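You operate a simulated robot arm through the tools that you are given. There is no shell and no other tool.

You are at the controls of a simulated robot arm. One attempt, no reset.

## Task
Put things in order on the top of the long steel bench. At the end: the red plug gauge (marked "NO GO") from the top of the long steel bench stands where the clay piece (marked "E12") stood; the clay piece from the top of the long steel bench stands where the white insulator (marked "W5") stood; the white card (marked "mid") from the top of the long steel bench stands on top of the plaster slab (marked "D7"); the white insulator from the top of the long steel bench stands where the white card stood; whatever was shut is shut again. Leave all else as you found it, and nothing knocked over.

Only the result counts: the job must be done as asked and must still hold three seconds after the hand-in. Knocking over, shifting, dropping, spilling or breaking anything else fails it.

## Robot
A 7-joint arm with a two-finger gripper, fixed in place. Base frame: the origin is at the foot of the arm, x ahead of it, y to its left, z up; the work surface is at about z = 0. Units: m, rad, N and s.
With the tool pointing down near the work surface it reaches from about 0.16 to 0.38 m from the base axis. Its first joint turns from -1.257 to 1.257 rad. Payload 0.6 kg.
Tool frame: the origin (TCP) lies between the finger pads and is the grasp point; the fingertips stand 0.022 m ahead of it; z points along the fingers, y is the line along which they close. The gripper opens to 0.092 m. The gripper's body begins 0.065 m behind the TCP.
Orientation is that of the tool frame in the base frame, as [roll, pitch, yaw] about the fixed x, y, z axes, in that order (R = Rz(yaw) Ry(pitch) Rx(roll)). With the fingers straight down and closing along the base's y, the tool's x points along the base's -x, its y along +y and its z along -z.

## Interface
- The arm moves only by the tool apply_moves. Its argument "moves" is a list that holds one entry, the list of rows, each a list of 6 numbers: the shift along the tool's x, y, z in mm, then the turn, a rotation vector about the tool's x, y, z in degrees. In form: [[[x, y, z, ax, ay, az], ...]]. A call has 1 to 20 rows; each row shifts and turns the commanded pose from where the row before left it, along the tool's axes as they then stand. "claw" is the finger opening in mm, from 0 to 92, set as the call begins (left out, the last holds). Rows are played at 5 a second. More than 0.05 m and 0.15 rad between two rows, or a gripper value outside its range, and nothing of the call is played. Where a pose cannot be reached the arm comes as near as it can. A force on the tool above 40 N (or 10 N above the force at the start of the call, whichever is more), or a blocked arm, ends the call early, and 0.2 s more pass. Each finger halts on what it meets, pressing with about 23 N; the grip force reading is that of the motor and also rises with nothing between the fingers. The clock runs only during rows and for 0.2 s after the last one: add rows that do not move to give the fingers time. The reply holds the time, the measured pose of the TCP, the force on the tool along the base axes, the opening and the grip force, in the units named above and with some noise, with the torque about the TCP (base axes, N m) and any sound that the robot's microphone picked up.
- Cameras (640 x 400 px; columns grow to the right, rows downward): "scene" is fixed at [0.0554, -0.2727, 0.3984]; the picture's right is [0.78, -0.62, 0.00], its down [-0.38, -0.48, -0.79] and it looks along [0.49, 0.62, -0.62] (base axes); focal length 214 px, centre (320, 200). "wrist" rides on the gripper at [0.071, 0.019, -0.102] in the tool frame; the picture's right is [-0.26, 0.96, 0.00], its down [-0.75, -0.20, -0.63] and it looks along [-0.60, -0.16, 0.78] (tool axes); focal length 280 px, centre (320, 200). There is no depth. A picture from a camera that has moved, and an enlarged one, comes with that camera's place and axes in the base frame and with its lens.
- snapshot(camera): a new picture of that camera. No time passes.
- zoom(camera, box): a new picture of the part [left, top, right, bottom] of that camera's present view, enlarged. No time passes.
- close_job(): hands the job in; it is judged then, once.

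Places have to be worked out from the pictures, the camera data and where the tool is seen. Open the gripper and draw the arm clear of the work before you hand the job in, unless the task says otherwise.

The tools are called after "Request:" as a command line: name --argument value ..., lists and objects as JSON in quotes. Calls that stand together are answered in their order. apply_moves: Moves the arm, as the interface text tells. Its arguments: {"type":"object","properties":{"moves":{"type":"array","items":{"type":"array","items":{"type":"array","items":{"type":"number"}}}},"claw":{"type":"number"}},"required":["moves"]} The other tools are called the same way: snapshot (camera) takes a picture; zoom (camera, box) takes an enlarged picture of a part of a camera's view; close_job () hands the job in.

At the start:

```text
time: 0.0
tcp_pos: [0.2231, -0.0658, 0.2188]
ee_rot: [3.141, 0.001, -3.141]
contact_force: [0.8, -0.6, 0.5]
ft_torque: [0.02, -0.01, -0.04]
width: 0.092
grip_force: 0.0
```

scene: 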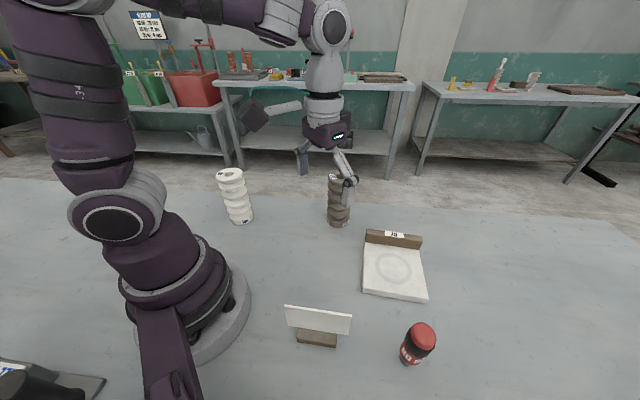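
wrist: 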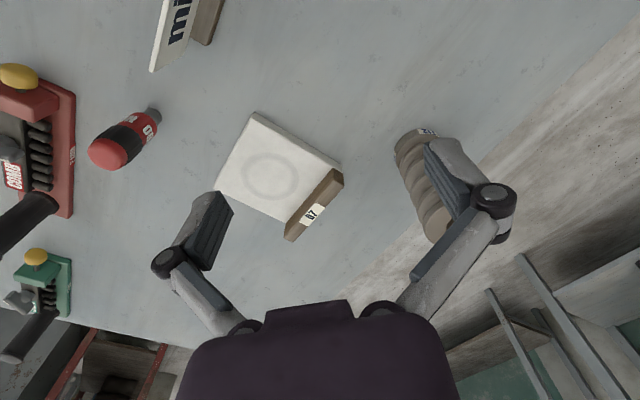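

I'll look closer at the objects before moving: the scene shows the white insulator at the left, the clay piece, the plaster slab, the card in a base and the red gauge.

Request:
zoom --camera "scene" --box '[200, 150, 460, 380]'

Request:
zoom --camera "scene" --box '[270, 280, 450, 392]'

Request:
zoom --camera "scene" --box '[200, 150, 380, 262]'

Request:
zoom --camera "wrist" --box '[60, 0, 380, 200]'

```text
1.74 times, centred on (330, 265) of scene
camera zoom: at [0.0554, -0.2727, 0.3984], right [0.78, -0.62, 0.0], down [-0.38, -0.48, -0.79], along [0.49, 0.62, -0.62], focal length 373 px, centre (303, 87)
```

zoom: 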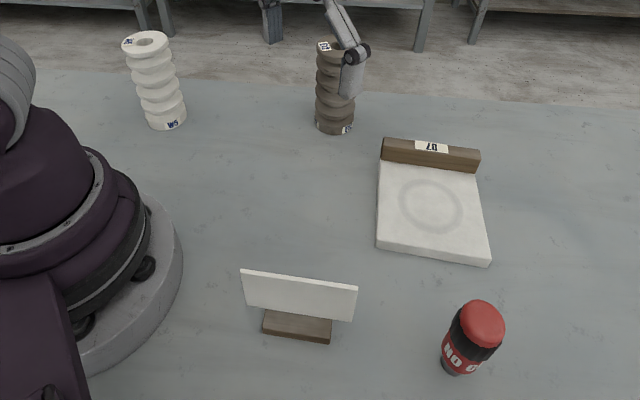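

```text
3.56 times, centred on (360, 336) of scene
camera zoom: at [0.0554, -0.2727, 0.3984], right [0.78, -0.62, 0.0], down [-0.38, -0.48, -0.79], along [0.49, 0.62, -0.62], focal length 763 px, centre (178, -284)
```

zoom: 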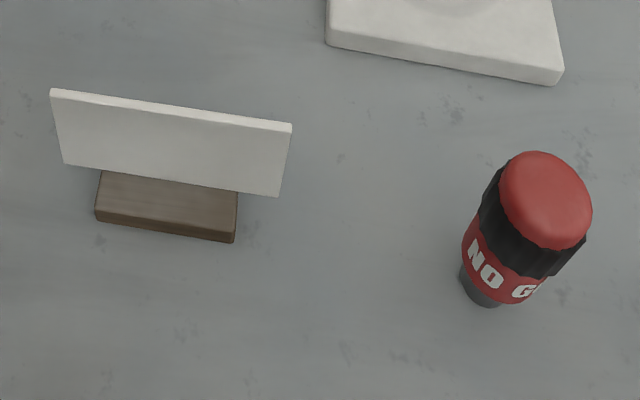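

```text
3.56 times, centred on (290, 206) of scene
camera zoom: at [0.0554, -0.2727, 0.3984], right [0.78, -0.62, 0.0], down [-0.38, -0.48, -0.79], along [0.49, 0.62, -0.62], focal length 763 px, centre (427, 179)
```

zoom: 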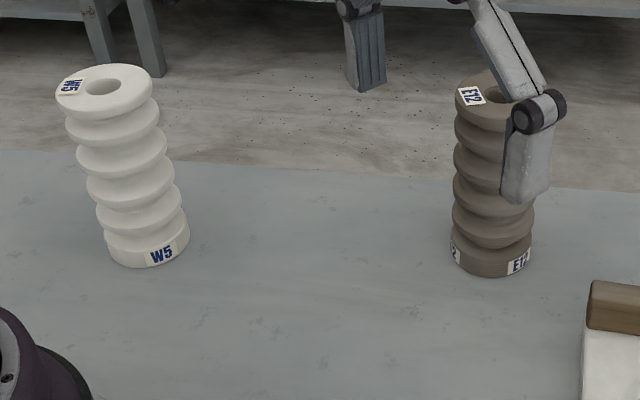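

```text
2.00 times, centred on (220, 100) of wrist
camera zoom: at [0.1521, -0.0448, 0.3205], right [0.26, 0.96, 0.0], down [0.75, -0.2, 0.63], along [0.6, -0.16, -0.78], focal length 561 px, centre (520, 400)
```

zoom: 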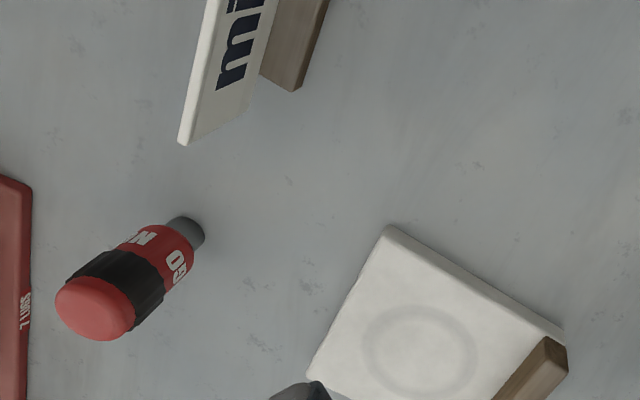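

The layout is clear: card near (0.14,-0.16), insulator near (0.155,0.197), clay near (0.353,0.025), gauge near (0.224,-0.272), slab around (0.33,-0.16). I first turn the tool to the card's line and come above it at height to look more closely.

Request:
apply_moves --moves '[[[0, 0, 0, 0, 0, 7.67], [0, 0, 0, 0, 0, 7.67], [0, 0, 0, 0, 0, 7.67], [0, 0, 0, 0, 0, 7.67], [0, 0, 0, 0, 0, 7.67], [0, 0, 0, 0, 0, 7.65], [7.3, -39.3, 6.3, 0, 0, 0], [7.3, -39.3, 6.3, 0, 0, 0], [7.3, -39.3, 6.3, 0, 0, 0], [0, 0, 0, 0, 0, 0], [0, 0, 0, 0, 0, 0]]]' --claw 92

```text
time: 2.4
tcp_pos: [0.1247, -0.1325, 0.1999]
ee_rot: [3.142, 0.0, 2.34]
contact_force: [0.4, 0.4, 0.3]
ft_torque: [0.0, -0.03, 0.04]
width: 0.092
grip_force: 0.1
```

The arm followed well (TCP 0.1247,-0.1325,0.1999, yaw 2.34). I take pictures from both cameras.

Request:
snapshot --camera "wrist"

Request:
snapshot --camera "scene"

```text
taken
camera wrist: at [0.0881, -0.0655, 0.3022], right [0.88, 0.48, 0.0], down [0.38, -0.68, 0.62], along [0.3, -0.55, -0.78], focal length 280 px, centre (320, 200)
```

wrist: 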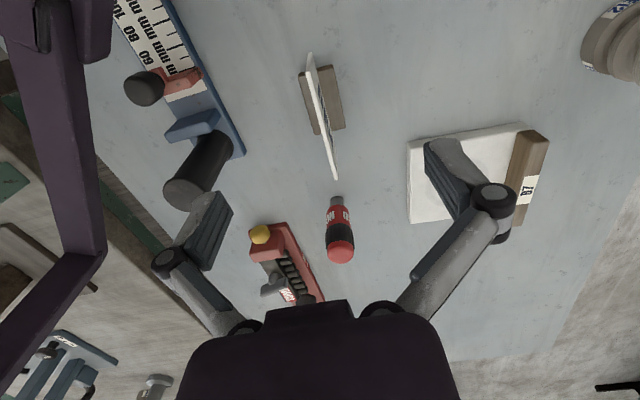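

```text
taken
```

scene: 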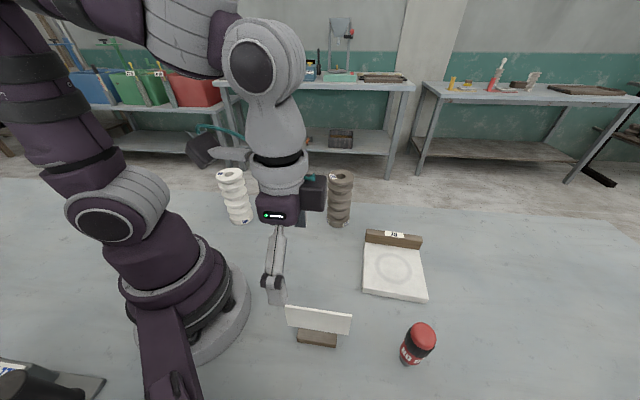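

The card is seen edge-on, with the base on both sides. I zoom in to measure it precisely.

Request:
zoom --camera "wrist" --box '[260, 40, 380, 190]'

Request:
zoom --camera "wrist" --box '[280, 180, 380, 280]'

Request:
zoom --camera "wrist" --box '[390, 100, 570, 240]'

Request:
zoom --camera "scene" --box '[200, 150, 380, 262]'

Request:
zoom --camera "scene" --box '[260, 220, 440, 380]'

```text
2.67 times, centred on (320, 115) of wrist
camera zoom: at [0.0881, -0.0655, 0.3022], right [0.88, 0.48, 0.0], down [0.38, -0.68, 0.62], along [0.3, -0.55, -0.78], focal length 748 px, centre (320, 427)
```

zoom: 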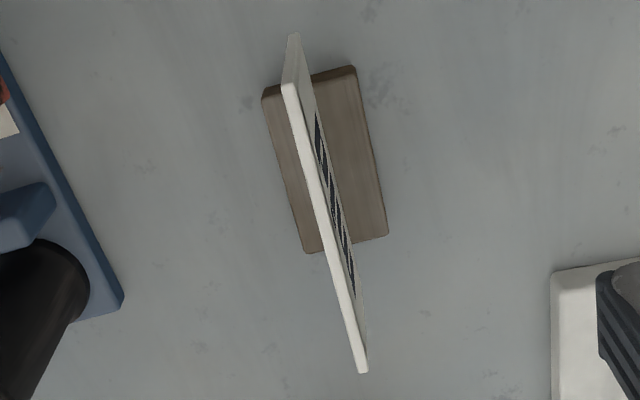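

```text
4.00 times, centred on (330, 230) of wrist
camera zoom: at [0.0881, -0.0655, 0.3022], right [0.88, 0.48, 0.0], down [0.38, -0.68, 0.62], along [0.3, -0.55, -0.78], focal length 1122 px, centre (280, 80)
```

zoom: 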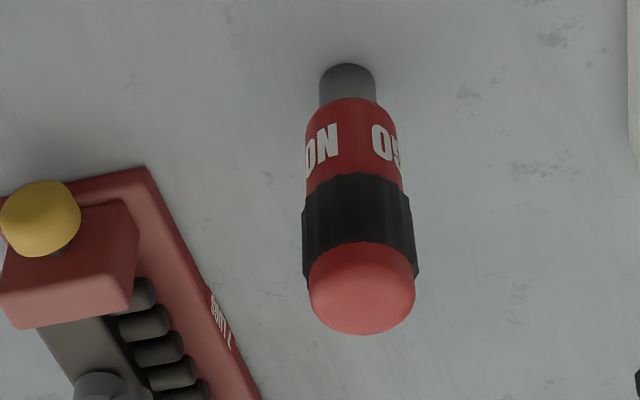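

```text
2.86 times, centred on (480, 170) of wrist
camera zoom: at [0.0881, -0.0655, 0.3022], right [0.88, 0.48, 0.0], down [0.38, -0.68, 0.62], along [0.3, -0.55, -0.78], focal length 801 px, centre (-137, 286)
```

zoom: 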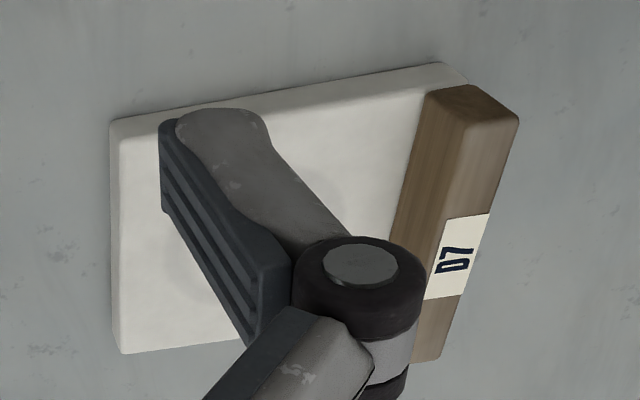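

```text
3.56 times, centred on (290, 206) of scene
camera zoom: at [0.0554, -0.2727, 0.3984], right [0.78, -0.62, 0.0], down [-0.38, -0.48, -0.79], along [0.49, 0.62, -0.62], focal length 763 px, centre (427, 179)
```

zoom: 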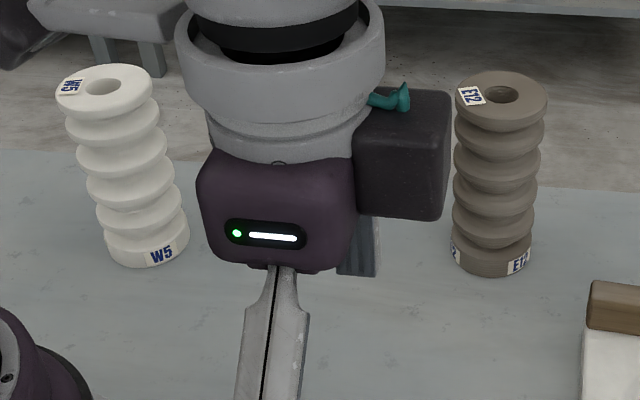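

```text
2.50 times, centred on (350, 300) of scene
camera zoom: at [0.0554, -0.2727, 0.3984], right [0.78, -0.62, 0.0], down [-0.38, -0.48, -0.79], along [0.49, 0.62, -0.62], focal length 536 px, centre (245, -50)
```

zoom: 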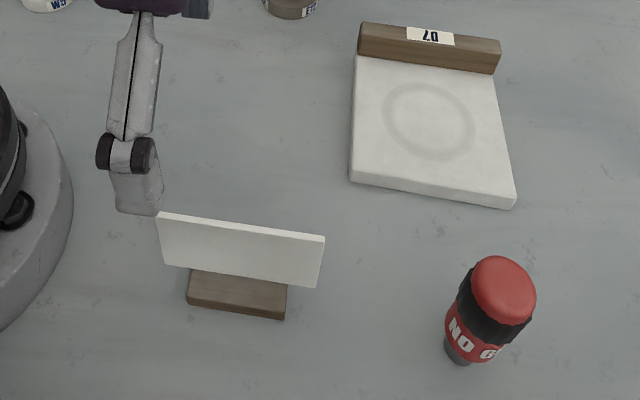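

The base centre comes out at about (0.141,-0.154), its line at about -47°, base 63 x 35 x 16 mm with an upright plate about 100 mm wide and 4 mm thick reaching to z≈0.083. I move above its centre and down to z≈0.12, then check.

Request:
apply_moves --moves '[[[0, 0, 0, 0, 0, 1.3], [-13.6, -1.5, 0, 0, 0, 0], [-13.6, -1.5, 0, 0, 0, 0], [0, 0, 20, 0, 0, 0], [0, 0, 20, 0, 0, 0], [0, 0, 20, 0, 0, 0], [0, 0, 20, 0, 0, 0], [0, 0, 0, 0, 0, 0], [0, 0, 0, 0, 0, 0]]]'

Request:
snapshot --camera "wrist"

Request:
zoom --camera "scene" --box '[220, 240, 400, 380]'

```text
time: 4.4
tcp_pos: [0.1408, -0.1527, 0.12]
ee_rot: [3.14, 0.0, 2.317]
contact_force: [0.0, -0.5, -0.3]
ft_torque: [-0.04, 0.0, 0.01]
width: 0.0921
grip_force: 0.0
```

```text
taken
camera wrist: at [0.1062, -0.0866, 0.2217], right [0.89, 0.46, 0.0], down [0.36, -0.69, 0.62], along [0.29, -0.55, -0.78], focal length 280 px, centre (320, 200)
```

wrist: 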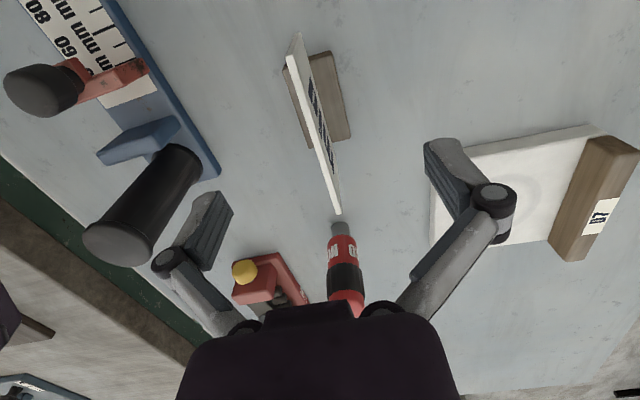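

```text
2.86 times, centred on (310, 310) of scene
camera zoom: at [0.0555, -0.2727, 0.3984], right [0.78, -0.62, 0.0], down [-0.38, -0.48, -0.79], along [0.49, 0.62, -0.62], focal length 613 px, centre (349, -114)
```

zoom: 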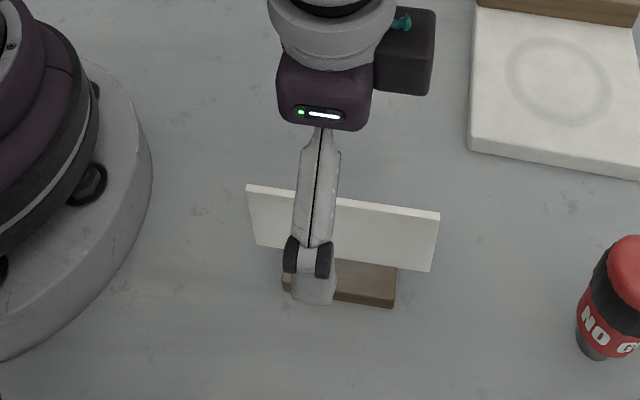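

TCP sits about 1.6 mm to the +n side of the plate; alignment is good. I shift by that, descend to z≈0.055 where the pads straddle the plate, and then close in a second call.

Request:
apply_moves --moves '[[[-0.7, -1.6, 5, 0, 0, 0], [0, 0, 15, 0, 0, 0], [0, 0, 15, 0, 0, 0], [0, 0, 15, 0, 0, 0], [0, 0, 15, 0, 0, 0], [0, 0, 0, 0, 0, 0]]]'

Request:
snapshot --camera "wrist"

Request:
zoom --camera "scene" --box '[220, 240, 400, 380]'

```text
time: 5.8
tcp_pos: [0.1371, -0.1558, 0.0555]
ee_rot: [3.14, 0.001, 2.316]
contact_force: [0.2, 1.0, 0.4]
ft_torque: [0.0, -0.03, 0.03]
width: 0.0918
grip_force: 0.1
```

```text
taken
camera wrist: at [0.1037, -0.0891, 0.1577], right [0.89, 0.46, 0.0], down [0.36, -0.69, 0.62], along [0.29, -0.55, -0.78], focal length 280 px, centre (320, 200)
```

wrist: 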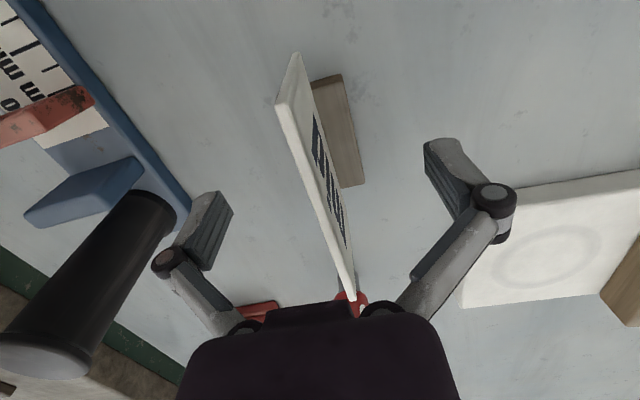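

```text
2.86 times, centred on (310, 310) of scene
camera zoom: at [0.0555, -0.2727, 0.3984], right [0.78, -0.62, 0.0], down [-0.38, -0.48, -0.79], along [0.49, 0.62, -0.62], focal length 613 px, centre (349, -114)
```

zoom: 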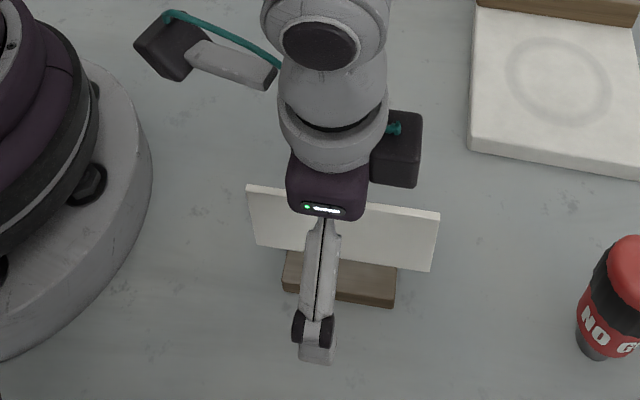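

The plate now appears about 2.5–3 mm to the +y (tool) side of the pads' mid-line, so I shift +2.5 mm and then close gently on the plate.

Request:
apply_moves --moves '[[[0, 2.5, 0, 0, 0, 0], [0, 0, 0, 0, 0, 0], [0, 0, 0, 0, 0, 0]]]'

Request:
apply_moves --moves '[[[0, 0, 0, 0, 0, 0], [0, 0, 0, 0, 0, 0], [0, 0, 0, 0, 0, 0], [0, 0, 0, 0, 0, 0], [0, 0, 0, 0, 0, 0], [0, 0, 0, 0, 0, 0], [0, 0, 0, 0, 0, 0]]]' --claw 0

Request:
snapshot --camera "wrist"

Request:
zoom --camera "scene" --box '[220, 240, 400, 380]'

```text
time: 6.6
tcp_pos: [0.1402, -0.1539, 0.0548]
ee_rot: [-3.141, 0.001, 2.316]
contact_force: [-0.5, -0.1, 0.0]
ft_torque: [-0.03, -0.01, 0.02]
width: 0.0921
grip_force: 0.0
```

```text
time: 8.2
tcp_pos: [0.1402, -0.1526, 0.0549]
ee_rot: [-3.141, 0.001, 2.317]
contact_force: [0.6, -0.9, -1.6]
ft_torque: [0.0, -0.02, 0.05]
width: 0.0059
grip_force: 22.6
```

```text
taken
camera wrist: at [0.1058, -0.0873, 0.1576], right [0.89, 0.46, 0.0], down [0.36, -0.69, 0.62], along [0.29, -0.55, -0.78], focal length 280 px, centre (320, 200)
```

wrist: 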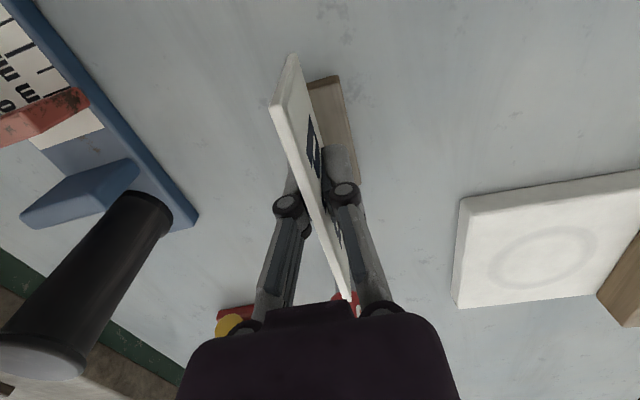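

```text
2.86 times, centred on (310, 310) of scene
camera zoom: at [0.0554, -0.2727, 0.3984], right [0.78, -0.62, 0.0], down [-0.38, -0.48, -0.79], along [0.49, 0.62, -0.62], focal length 613 px, centre (349, -114)
```

zoom: 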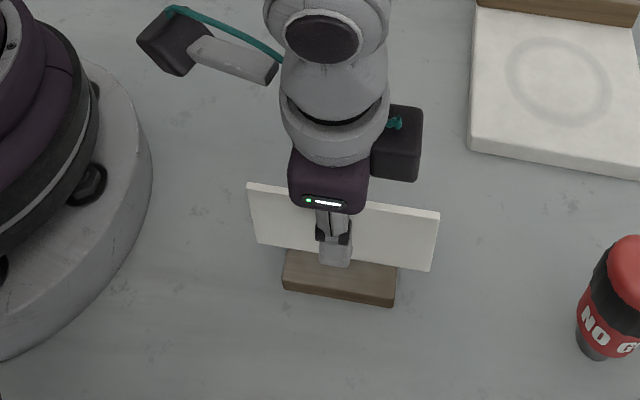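

The plate is held (opening 5.9 mm, 22.6 N) and the card did not move. I lift it 55 mm and check.

Request:
apply_moves --moves '[[[0, 0, -5, 0, 0, 0], [0, 0, -10, 0, 0, 0], [0, 0, -10, 0, 0, 0], [0, 0, -15, 0, 0, 0], [0, 0, -15, 0, 0, 0], [0, 0, 0, 0, 0, 0]]]'

Request:
snapshot --camera "scene"

```text
time: 9.6
tcp_pos: [0.1418, -0.1537, 0.1099]
ee_rot: [3.141, -0.002, 2.317]
contact_force: [-0.8, 0.2, -0.2]
ft_torque: [0.03, -0.04, 0.0]
width: 0.0059
grip_force: 22.8
```

```text
taken
```

scene: 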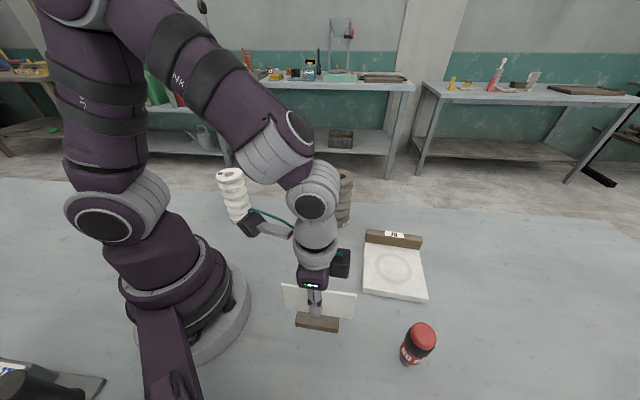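

The card hangs upright in the grip. I carry it across to above the slab at (0.326,-0.168), keeping its orientation.

Request:
apply_moves --moves '[[[-8, 7.4, 0, 0, 0, 0], [-17, 15.7, 0, 0, 0, 0], [-17, 15.7, 0, 0, 0, 0], [-17, 15.7, 0, 0, 0, 0], [-17, 15.7, 0, 0, 0, 0], [-17, 15.7, 0, 0, 0, 0], [-17, 15.7, 0, 0, 0, 0], [-17, 15.7, 0, 0, 0, 0], [-9.3, 8.6, 0, 0, 0, 0], [0, 0, 0, 0, 0, 0], [0, 0, 0, 0, 0, 0]]]'

Request:
snapshot --camera "scene"

Request:
snapshot --camera "wrist"

```text
time: 12.0
tcp_pos: [0.3276, -0.1691, 0.1112]
ee_rot: [3.14, 0.0, 2.315]
contact_force: [-0.1, -0.3, -0.5]
ft_torque: [0.04, -0.01, 0.02]
width: 0.006
grip_force: 23.1
```

```text
taken
```

scene: 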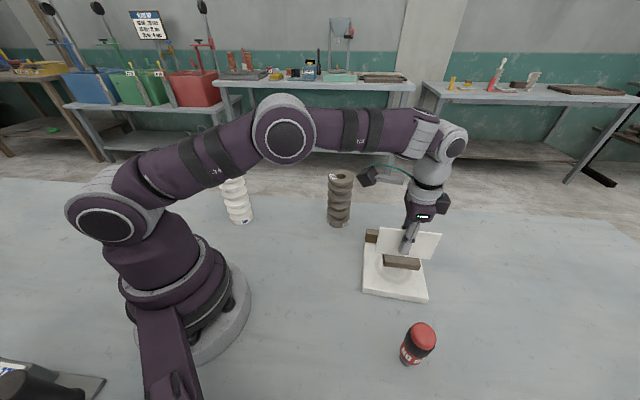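

```text
taken
camera wrist: at [0.2922, -0.102, 0.2129], right [0.89, 0.46, 0.0], down [0.36, -0.69, 0.62], along [0.29, -0.55, -0.78], focal length 280 px, centre (320, 200)
```

wrist: 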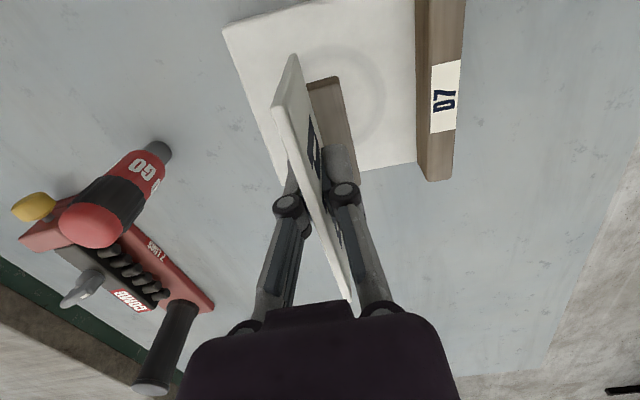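

The card is over the slab, well inside its edges. I lower 36 mm, leaving around 4–5 mm, then check.

Request:
apply_moves --moves '[[[0, 0, 12, 0, 0, 0], [0, 0, 12, 0, 0, 0], [0, 0, 12, 0, 0, 0], [0, 0, 0, 0, 0, 0]]]'

Request:
zoom --camera "scene" --box '[330, 210, 470, 320]'

```text
time: 13.0
tcp_pos: [0.3271, -0.1702, 0.0753]
ee_rot: [-3.141, 0.002, 2.317]
contact_force: [-4.9, 1.3, 24.1]
ft_torque: [0.09, 0.15, 0.02]
width: 0.0061
grip_force: 23.3
```

```text
3.64 times, centred on (400, 265) of scene
camera zoom: at [0.0554, -0.2727, 0.3984], right [0.78, -0.62, 0.0], down [-0.38, -0.48, -0.79], along [0.49, 0.62, -0.62], focal length 780 px, centre (29, -36)
```

zoom: 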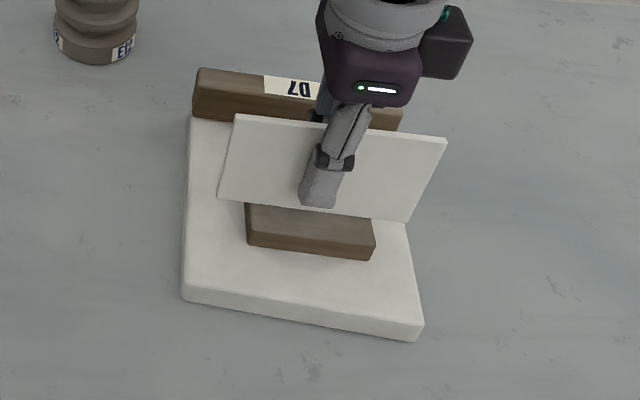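

Contact already: 24 N upward at z=0.075, so the slab is about 20 mm thick. I relieve the pressure in small steps before opening.

Request:
apply_moves --moves '[[[0, 0, -0.8, 0, 0, 0], [0, 0, 0, 0, 0, 0]]]'

```text
time: 13.6
tcp_pos: [0.326, -0.1678, 0.0748]
ee_rot: [3.14, 0.001, 2.315]
contact_force: [3.1, -4.4, 11.2]
ft_torque: [-0.24, -0.2, -0.03]
width: 0.006
grip_force: 23.3
```

Force halved to 11 N; another small raise.

Request:
apply_moves --moves '[[[0, 0, -0.5, 0, 0, 0], [0, 0, 0, 0, 0, 0]]]'

```text
time: 14.2
tcp_pos: [0.326, -0.1676, 0.0746]
ee_rot: [-3.141, -0.001, 2.315]
contact_force: [0.2, -0.4, 3.4]
ft_torque: [-0.1, -0.07, -0.02]
width: 0.006
grip_force: 22.8
```

Only 3.4 N remains, so the card rests on the slab. I open the fingers to 50 mm and look.

Request:
apply_moves --moves '[[[0, 0, 0, 0, 0, 0], [0, 0, 0, 0, 0, 0], [0, 0, 0, 0, 0, 0], [0, 0, 0, 0, 0, 0]]]' --claw 50

Request:
zoom --camera "scene" --box '[330, 210, 470, 320]'

Request:
snapshot --camera "wrist"

```text
time: 15.2
tcp_pos: [0.3264, -0.1671, 0.0747]
ee_rot: [-3.14, -0.001, 2.317]
contact_force: [0.2, -1.4, 0.2]
ft_torque: [0.0, 0.0, 0.0]
width: 0.0499
grip_force: 0.1
```

```text
3.64 times, centred on (400, 265) of scene
camera zoom: at [0.0554, -0.2727, 0.3984], right [0.78, -0.62, 0.0], down [-0.38, -0.48, -0.79], along [0.49, 0.62, -0.62], focal length 780 px, centre (29, -36)
```

zoom: 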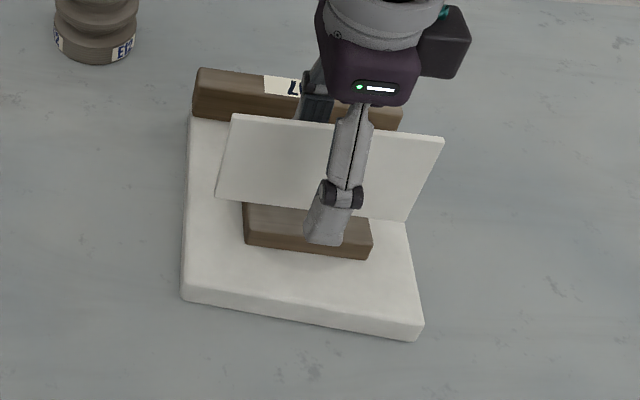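

```text
taken
camera wrist: at [0.291, -0.1017, 0.1774], right [0.89, 0.46, 0.0], down [0.36, -0.69, 0.62], along [0.29, -0.55, -0.78], focal length 280 px, centre (320, 200)
```

wrist: 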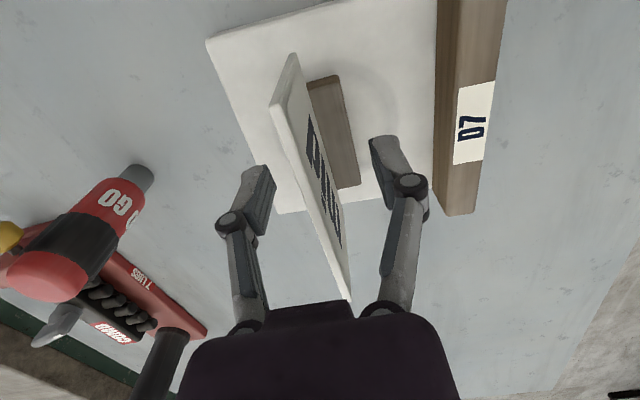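

The card stands upright on the slab, clear of the edges. I raise straight up 140 mm, then draw back and turn to face the clay piece for a measuring view.

Request:
apply_moves --moves '[[[0, 0, -20, 0, 0, 0], [0, 0, -30, 0, 0, 0], [0, 0, -30, 0, 0, 0], [0, 0, -30, 0, 0, 0], [0, 0, -30, 0, 0, 0], [36.5, 5, 0, 0, 0, 0], [36.5, 5, 0, 0, 0, 0], [36.5, 5, 0, 0, 0, 0], [36.5, 5, 0, 0, 0, 0], [36.5, 5, 0, 0, 0, 0], [36.5, 5, 0, 0, 0, 0], [0, 0, 0, 0, 0, -7.33], [0, 0, 0, 0, 0, -7.33], [0, 0, 0, 0, 0, -7.33], [0, 0, 0, 0, 0, -7.33], [0, 0, 0, 0, 0, -7.33], [0, 0, 0, 0, 0, -7.33], [0, 0, 0, 0, 0, -7.33], [0, 0, 0, 0, 0, 0]]]'

Request:
snapshot --camera "wrist"

Request:
snapshot --camera "scene"

```text
time: 19.2
tcp_pos: [0.2956, -0.0937, 0.2026]
ee_rot: [-3.141, 0.001, -3.072]
contact_force: [-0.2, 0.7, -0.2]
ft_torque: [0.0, 0.0, -0.02]
width: 0.05
grip_force: 0.1
out of reach, approached as far as the arm can: row 5, 6, 7, 8, 9, 10, 11
```

```text
taken
camera wrist: at [0.2227, -0.0784, 0.3042], right [0.19, 0.98, 0.0], down [0.77, -0.15, 0.62], along [0.61, -0.12, -0.78], focal length 280 px, centre (320, 200)
```

wrist: 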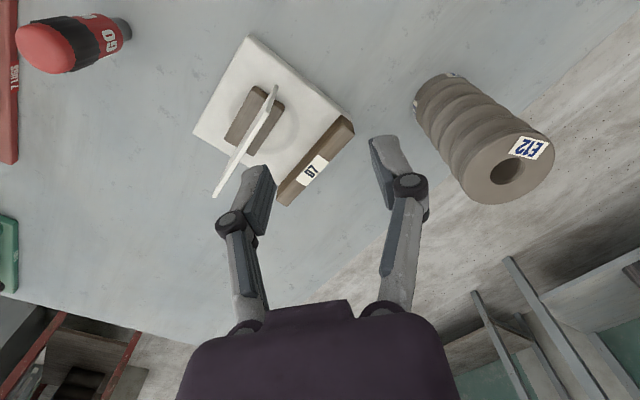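

```text
taken
```

scene: 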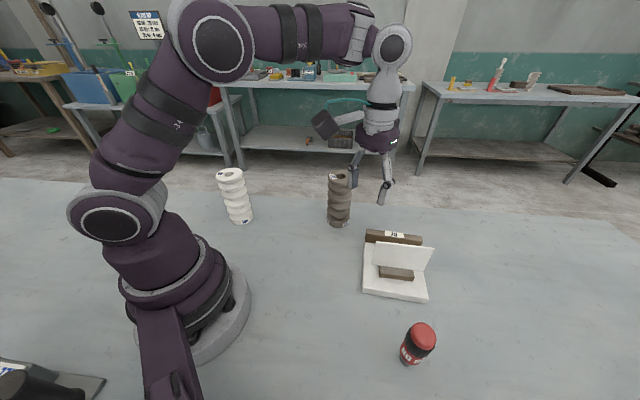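

Straight-down reach at that height ended early, so the arm stopped at (0.296,-0.094,0.203); nothing was touched. The clay is visible, so I zoom in on it.

Request:
zoom --camera "wrist" --box '[390, 50, 570, 220]'

Request:
zoom --camera "scene" --box '[200, 150, 380, 262]'

Request:
zoom --camera "scene" --box '[340, 210, 460, 320]'

```text
2.35 times, centred on (480, 135) of wrist
camera zoom: at [0.2227, -0.0784, 0.3042], right [0.19, 0.98, 0.0], down [0.77, -0.15, 0.62], along [0.61, -0.12, -0.78], focal length 660 px, centre (-56, 353)
```

zoom: 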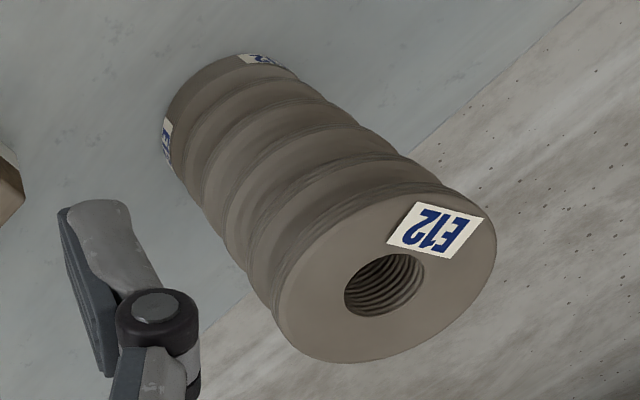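

```text
3.56 times, centred on (290, 206) of scene
camera zoom: at [0.0554, -0.2727, 0.3984], right [0.78, -0.62, 0.0], down [-0.38, -0.48, -0.79], along [0.49, 0.62, -0.62], focal length 763 px, centre (427, 179)
```

zoom: 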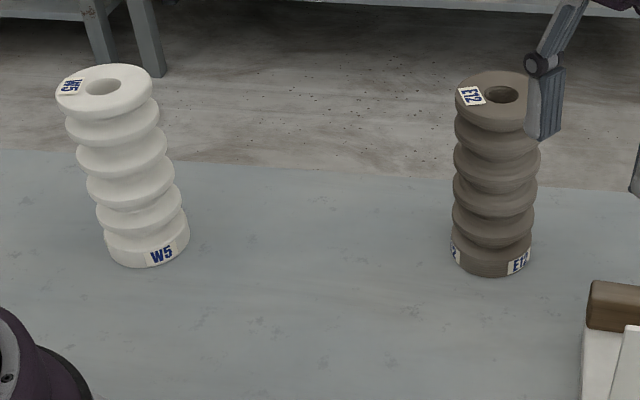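

```text
3.64 times, centred on (400, 265) of scene
camera zoom: at [0.0554, -0.2727, 0.3984], right [0.78, -0.62, 0.0], down [-0.38, -0.48, -0.79], along [0.49, 0.62, -0.62], focal length 780 px, centre (29, -36)
```

zoom: 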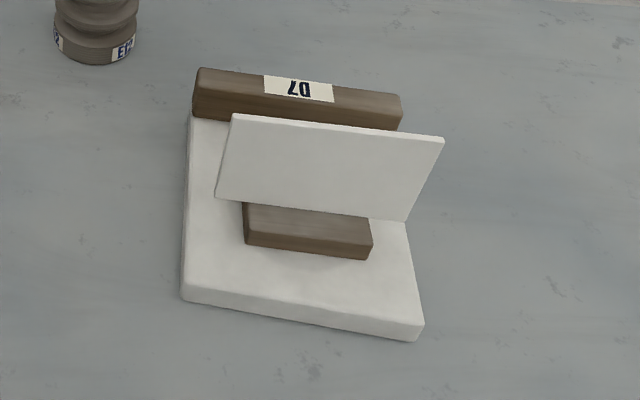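

The clay's centre is at about (0.352,0.026), its top at z≈0.138; the card stands well on the slab. Now I draw back and go to a viewing pose inward of the white insulator.

Request:
apply_moves --moves '[[[21.6, 29.8, 0, 0, 0, 0], [21.6, 29.8, 0, 0, 0, 0], [21.6, 29.8, 0, 0, 0, 0], [21.6, 29.8, 0, 0, 0, 0], [21.6, 29.8, 0, 0, 0, 0], [21.6, 29.8, 0, 0, 0, 0], [21.6, 29.8, 0, 0, 0, 0], [21.6, 29.8, 0, 0, 0, 0], [0, 0, 0, 0, 0, -8], [0, 0, 0, 0, 0, -8], [0, 0, 0, 0, 0, -8], [0, 0, 0, 0, 0, -8], [0, 0, 0, 0, 0, -8], [0, 0, 0, 0, 0, -8], [0, 0, 0, 0, 0, 0], [0, 0, 0, 0, 0, 0]]]' --claw 92

Request:
snapshot --camera "wrist"

Request:
snapshot --camera "scene"

```text
time: 22.6
tcp_pos: [0.1074, 0.1318, 0.2018]
ee_rot: [3.138, -0.001, -2.234]
contact_force: [-0.8, 0.0, 0.1]
ft_torque: [-0.02, 0.02, -0.01]
width: 0.0922
grip_force: 0.0
```

```text
taken
camera wrist: at [0.0475, 0.0886, 0.304], right [-0.6, 0.8, 0.0], down [0.62, 0.47, 0.62], along [0.5, 0.37, -0.78], focal length 280 px, centre (320, 200)
```

wrist: 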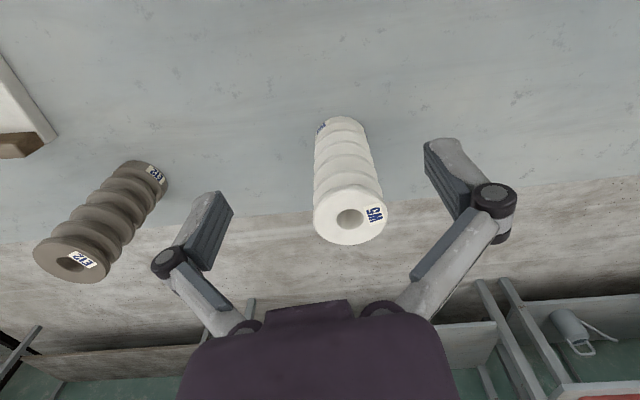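

```text
taken
```

scene: 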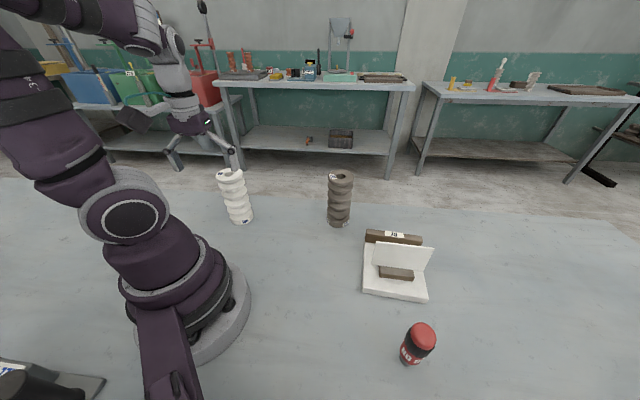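

The insulator's centre works out at about (0.1535,0.197), matching the scene estimate. I move over it at the same height, keeping the fingertips above its top (z≈0.137), and check the alignment.

Request:
apply_moves --moves '[[[-20, 0.7, 0, 0, 0, 0], [-20, 0.7, 0, 0, 0, 0], [-20, 0.7, 0, 0, 0, 0], [-20, 0.7, 0, 0, 0, 0], [0, 0, 0, 0, 0, 0], [0, 0, 0, 0, 0, 0]]]'

Request:
snapshot --camera "wrist"

Request:
zoom --camera "scene" --box '[170, 110, 310, 250]'

```text
time: 24.0
tcp_pos: [0.1529, 0.1965, 0.2011]
ee_rot: [3.142, 0.001, -2.233]
contact_force: [0.1, -0.3, -0.3]
ft_torque: [0.03, 0.03, -0.01]
width: 0.0921
grip_force: 0.1
```

```text
taken
camera wrist: at [0.093, 0.1531, 0.3037], right [-0.6, 0.8, 0.0], down [0.62, 0.47, 0.63], along [0.5, 0.37, -0.78], focal length 280 px, centre (320, 200)
```

wrist: 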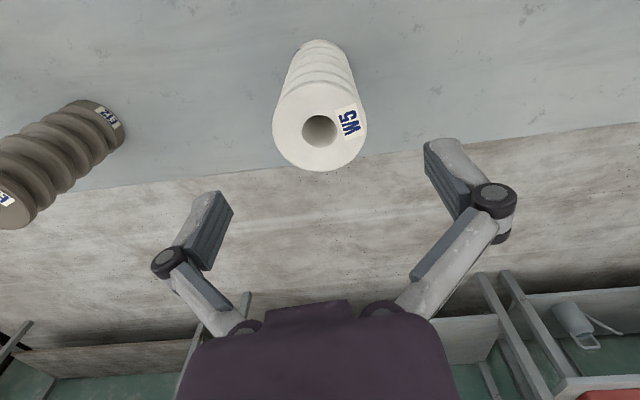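

```text
2.86 times, centred on (240, 180) of scene
camera zoom: at [0.0555, -0.2727, 0.3984], right [0.78, -0.62, 0.0], down [-0.38, -0.48, -0.79], along [0.49, 0.62, -0.62], focal length 613 px, centre (549, 257)
```

zoom: 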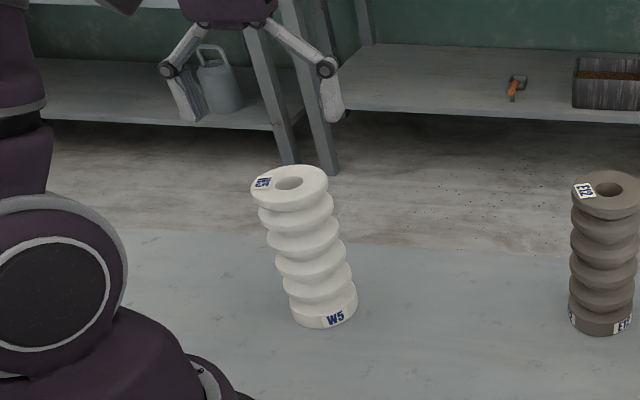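

The insulator's top is centred right under the TCP (disk about 60 mm wide, pixel (320,128) as predicted). I descend to z≈0.09.

Request:
apply_moves --moves '[[[0, 0, 20, 0, 0, 0], [0, 0, 20, 0, 0, 0], [0, 0, 20, 0, 0, 0], [0, 0, 20, 0, 0, 0], [0, 0, 16, 0, 0, 0], [0, 0, 15, 0, 0, 0], [0, 0, 0, 0, 0, 0]]]'

Request:
snapshot --camera "wrist"

Request:
zoom --camera "scene" --box '[170, 110, 310, 250]'

```text
time: 25.6
tcp_pos: [0.1549, 0.1977, 0.09]
ee_rot: [-3.141, 0.002, -2.232]
contact_force: [0.2, 0.5, 0.2]
ft_torque: [-0.02, 0.0, -0.02]
width: 0.0924
grip_force: 0.1
```

```text
taken
camera wrist: at [0.0948, 0.1541, 0.1928], right [-0.6, 0.8, 0.0], down [0.63, 0.47, 0.62], along [0.5, 0.37, -0.78], focal length 280 px, centre (320, 200)
```

wrist: 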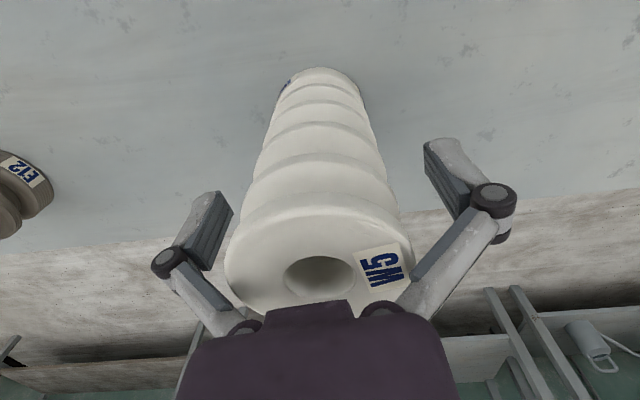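

```text
2.86 times, centred on (240, 180) of scene
camera zoom: at [0.0554, -0.2727, 0.3984], right [0.78, -0.62, 0.0], down [-0.38, -0.48, -0.79], along [0.49, 0.62, -0.62], focal length 613 px, centre (549, 257)
```

zoom: 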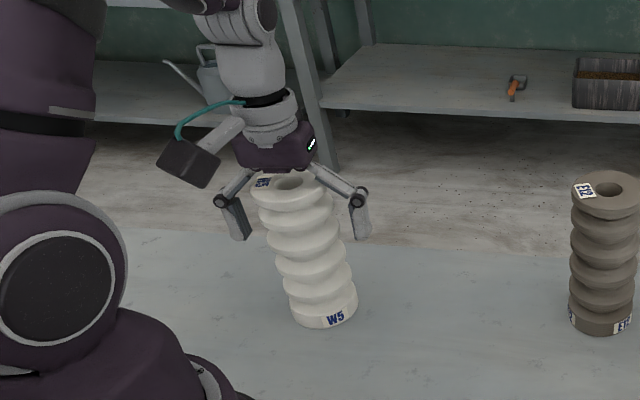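

The insulator is centred between the open fingers with the body just clear of its top. I close the grip.

Request:
apply_moves --moves '[[[0, 0, 0, 0, 0, 0], [0, 0, 0, 0, 0, 0], [0, 0, 0, 0, 0, 0], [0, 0, 0, 0, 0, 0], [0, 0, 0, 0, 0, 0]]]' --claw 0

Request:
snapshot --camera "wrist"

Request:
zoom --camera "scene" --box '[170, 110, 310, 250]'

```text
time: 26.7
tcp_pos: [0.1559, 0.1977, 0.0919]
ee_rot: [-3.141, 0.0, -2.236]
contact_force: [-3.6, -5.1, 23.7]
ft_torque: [0.11, -0.04, -0.06]
width: 0.082
grip_force: 23.1
stopped in row 5: the force on the tool passed its limit at 41 N (the readings are from after the stop); the commanded pose is now the measured one
```

```text
taken
camera wrist: at [0.0951, 0.1542, 0.1936], right [-0.6, 0.8, 0.0], down [0.62, 0.47, 0.63], along [0.5, 0.37, -0.78], focal length 280 px, centre (320, 200)
```

wrist: 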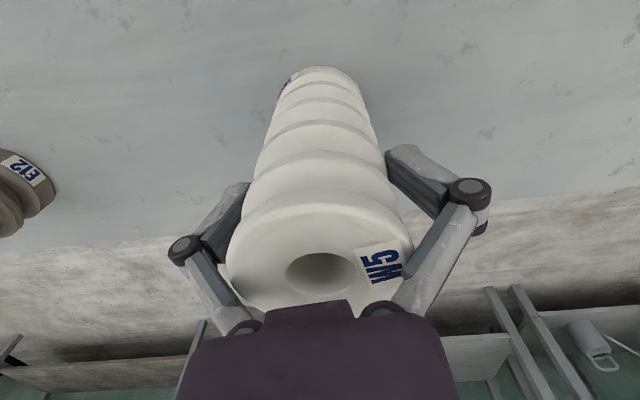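

```text
2.86 times, centred on (240, 180) of scene
camera zoom: at [0.0554, -0.2727, 0.3983], right [0.78, -0.62, 0.0], down [-0.38, -0.48, -0.79], along [0.49, 0.62, -0.62], focal length 613 px, centre (549, 257)
```

zoom: 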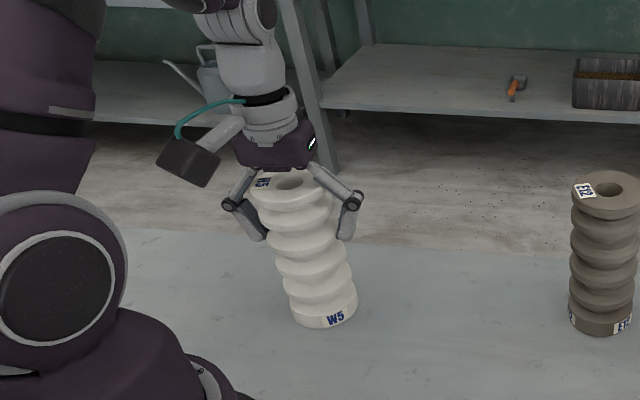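

The finger links met the insulator's top rim (41 N, opening stuck at 82 mm): the links slope inward, so I must grip nearer the top. I open again and check that it did not shift.

Request:
apply_moves --moves '[[[0, 0, 0, 0, 0, 0], [0, 0, 0, 0, 0, 0], [0, 0, 0, 0, 0, 0]]]' --claw 92

Request:
zoom --camera "scene" --box '[170, 110, 310, 250]'

Request:
snapshot --camera "wrist"

```text
time: 27.5
tcp_pos: [0.1544, 0.1985, 0.0914]
ee_rot: [-3.139, 0.002, -2.235]
contact_force: [0.3, -0.1, -0.3]
ft_torque: [0.0, -0.03, 0.01]
width: 0.0921
grip_force: 0.2
```

```text
2.86 times, centred on (240, 180) of scene
camera zoom: at [0.0554, -0.2727, 0.3984], right [0.78, -0.62, 0.0], down [-0.38, -0.48, -0.79], along [0.49, 0.62, -0.62], focal length 613 px, centre (549, 257)
```

zoom: 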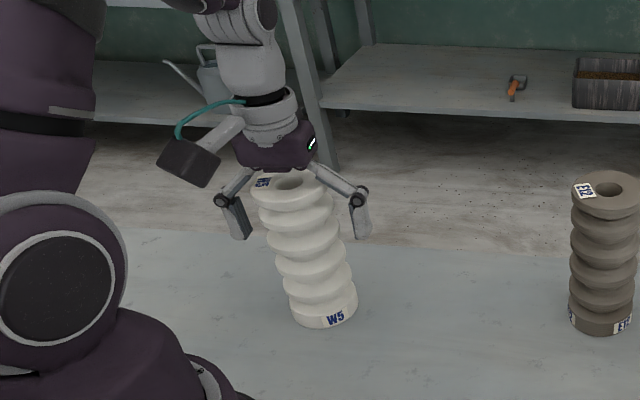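

```text
taken
camera wrist: at [0.0951, 0.1542, 0.1932], right [-0.6, 0.8, 0.0], down [0.62, 0.47, 0.63], along [0.5, 0.37, -0.78], focal length 280 px, centre (320, 200)
```

wrist: 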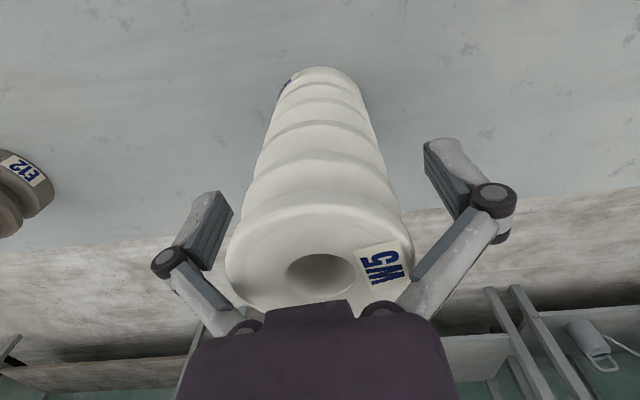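

The insulator is unmoved. I rise 27 mm so its top is only about 19 mm above the TCP, then close.

Request:
apply_moves --moves '[[[0, 0, -14, 0, 0, 0], [0, 0, -13, 0, 0, 0], [0, 0, 0, 0, 0, 0]]]'

Request:
apply_moves --moves '[[[0, 0, 0, 0, 0, 0], [0, 0, 0, 0, 0, 0], [0, 0, 0, 0, 0, 0], [0, 0, 0, 0, 0, 0], [0, 0, 0, 0, 0, 0]]]' --claw 0

Request:
zoom --camera "scene" --box '[170, 110, 310, 250]'

Request:
snapshot --camera "wrist"

```text
time: 28.3
tcp_pos: [0.1541, 0.1973, 0.1168]
ee_rot: [-3.141, 0.001, -2.236]
contact_force: [0.5, 0.1, -0.1]
ft_torque: [0.04, 0.01, 0.01]
width: 0.0919
grip_force: 0.0
```

```text
time: 29.5
tcp_pos: [0.1566, 0.1974, 0.118]
ee_rot: [-3.139, 0.002, -2.236]
contact_force: [4.2, -5.3, 14.1]
ft_torque: [-0.24, -0.2, -0.04]
width: 0.0594
grip_force: 22.6
```

```text
2.86 times, centred on (240, 180) of scene
camera zoom: at [0.0554, -0.2727, 0.3983], right [0.78, -0.62, 0.0], down [-0.38, -0.48, -0.79], along [0.49, 0.62, -0.62], focal length 613 px, centre (549, 257)
```

zoom: 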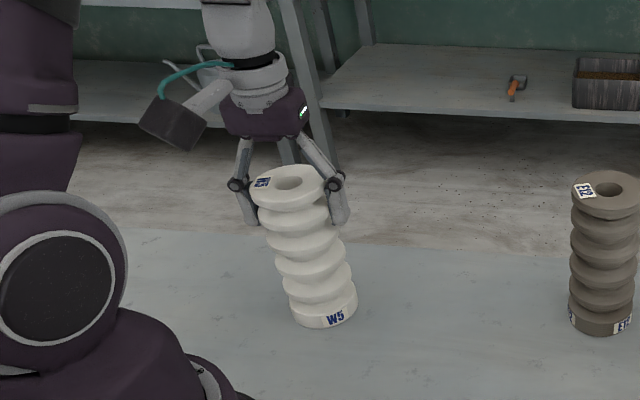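

```text
taken
camera wrist: at [0.095, 0.1548, 0.2199], right [-0.6, 0.8, 0.0], down [0.62, 0.47, 0.63], along [0.5, 0.37, -0.78], focal length 280 px, centre (320, 200)
```

wrist: 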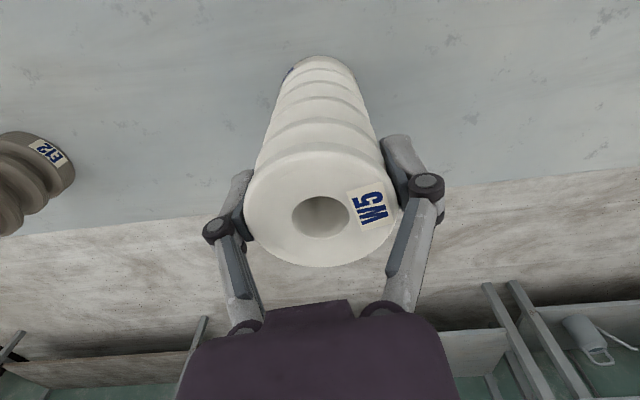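

The insulator is gripped (59.4 mm) at z=0.118 with its centre at about (0.1545,0.1975), which I note as the clay's target. I lift it 60 mm.

Request:
apply_moves --moves '[[[0, 0, -3, 0, 0, 0], [0, 0, -7, 0, 0, 0], [0, 0, -12, 0, 0, 0], [0, 0, -14, 0, 0, 0], [0, 0, -14, 0, 0, 0], [0, 0, -10, 0, 0, 0], [0, 0, 0, 0, 0, 0]]]'

Request:
snapshot --camera "scene"

Request:
snapshot --camera "wrist"

```text
time: 31.1
tcp_pos: [0.1551, 0.1967, 0.1755]
ee_rot: [-3.14, 0.001, -2.236]
contact_force: [0.1, -0.1, -5.6]
ft_torque: [0.02, 0.0, -0.02]
width: 0.0596
grip_force: 22.7
```

```text
taken
```

scene: 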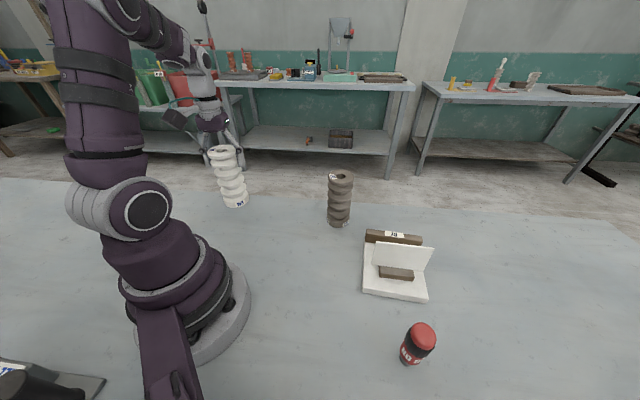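

```text
taken
camera wrist: at [0.0953, 0.1542, 0.2794], right [-0.6, 0.8, 0.0], down [0.62, 0.47, 0.63], along [0.5, 0.37, -0.78], focal length 280 px, centre (320, 200)
```

wrist: 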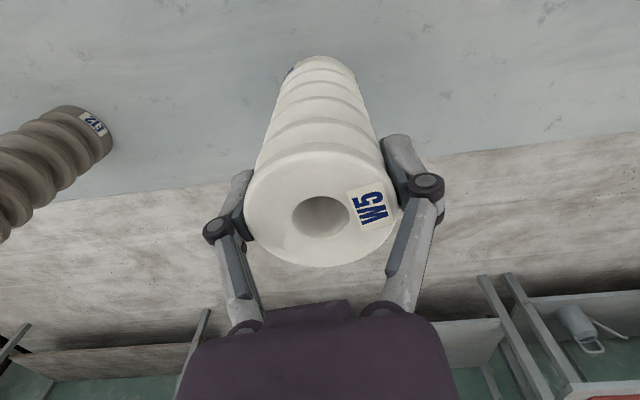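

The insulator is held steadily (about 5.6 N weight). I draw it inward 42 mm and swing round the base toward the card's old place.

Request:
apply_moves --moves '[[[10, 0, 0, 0, 0, 0], [16, 0, 0, 0, 0, 0], [16, 0, 0, 0, 0, 0], [0.2, -9, 0, 0, 0, 2.5], [0.8, -18, 0, 0, 0, 4.975], [0.8, -18, 0, 0, 0, 4.975], [0.8, -18, 0, 0, 0, 4.975], [0.8, -18, 0, 0, 0, 4.975], [0.8, -18, 0, 0, 0, 4.975], [0.8, -18, 0, 0, 0, 4.975], [0.8, -18, 0, 0, 0, 4.975], [0.8, -18, 0, 0, 0, 4.975], [0.8, -18, 0, 0, 0, 4.975], [0.2, -9, 0, 0, 0, 2.5], [0, 0, 0, 0, 0, 0]]]'

Request:
snapshot --camera "scene"

Request:
snapshot --camera "wrist"

```text
time: 34.3
tcp_pos: [0.2091, 0.0072, 0.1789]
ee_rot: [-3.14, 0.001, -3.104]
contact_force: [-0.3, -0.1, -5.7]
ft_torque: [0.01, 0.01, -0.01]
width: 0.0595
grip_force: 23.2
```

```text
taken
```

scene: 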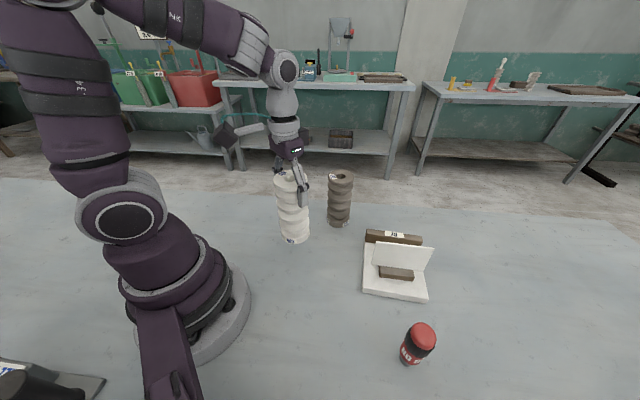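

```text
taken
camera wrist: at [0.1362, 0.0253, 0.2805], right [0.23, 0.97, 0.0], down [0.76, -0.18, 0.63], along [0.61, -0.14, -0.78], focal length 280 px, centre (320, 200)
```

wrist: 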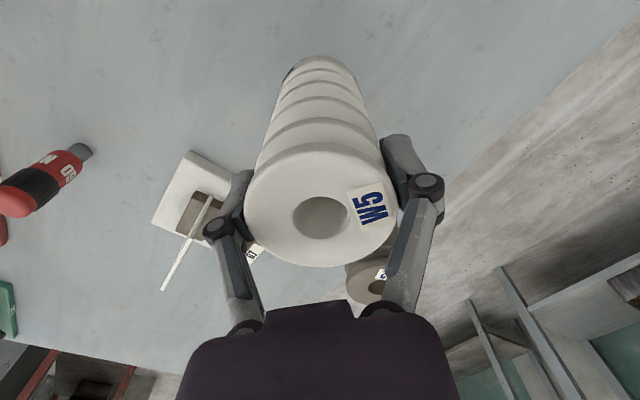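

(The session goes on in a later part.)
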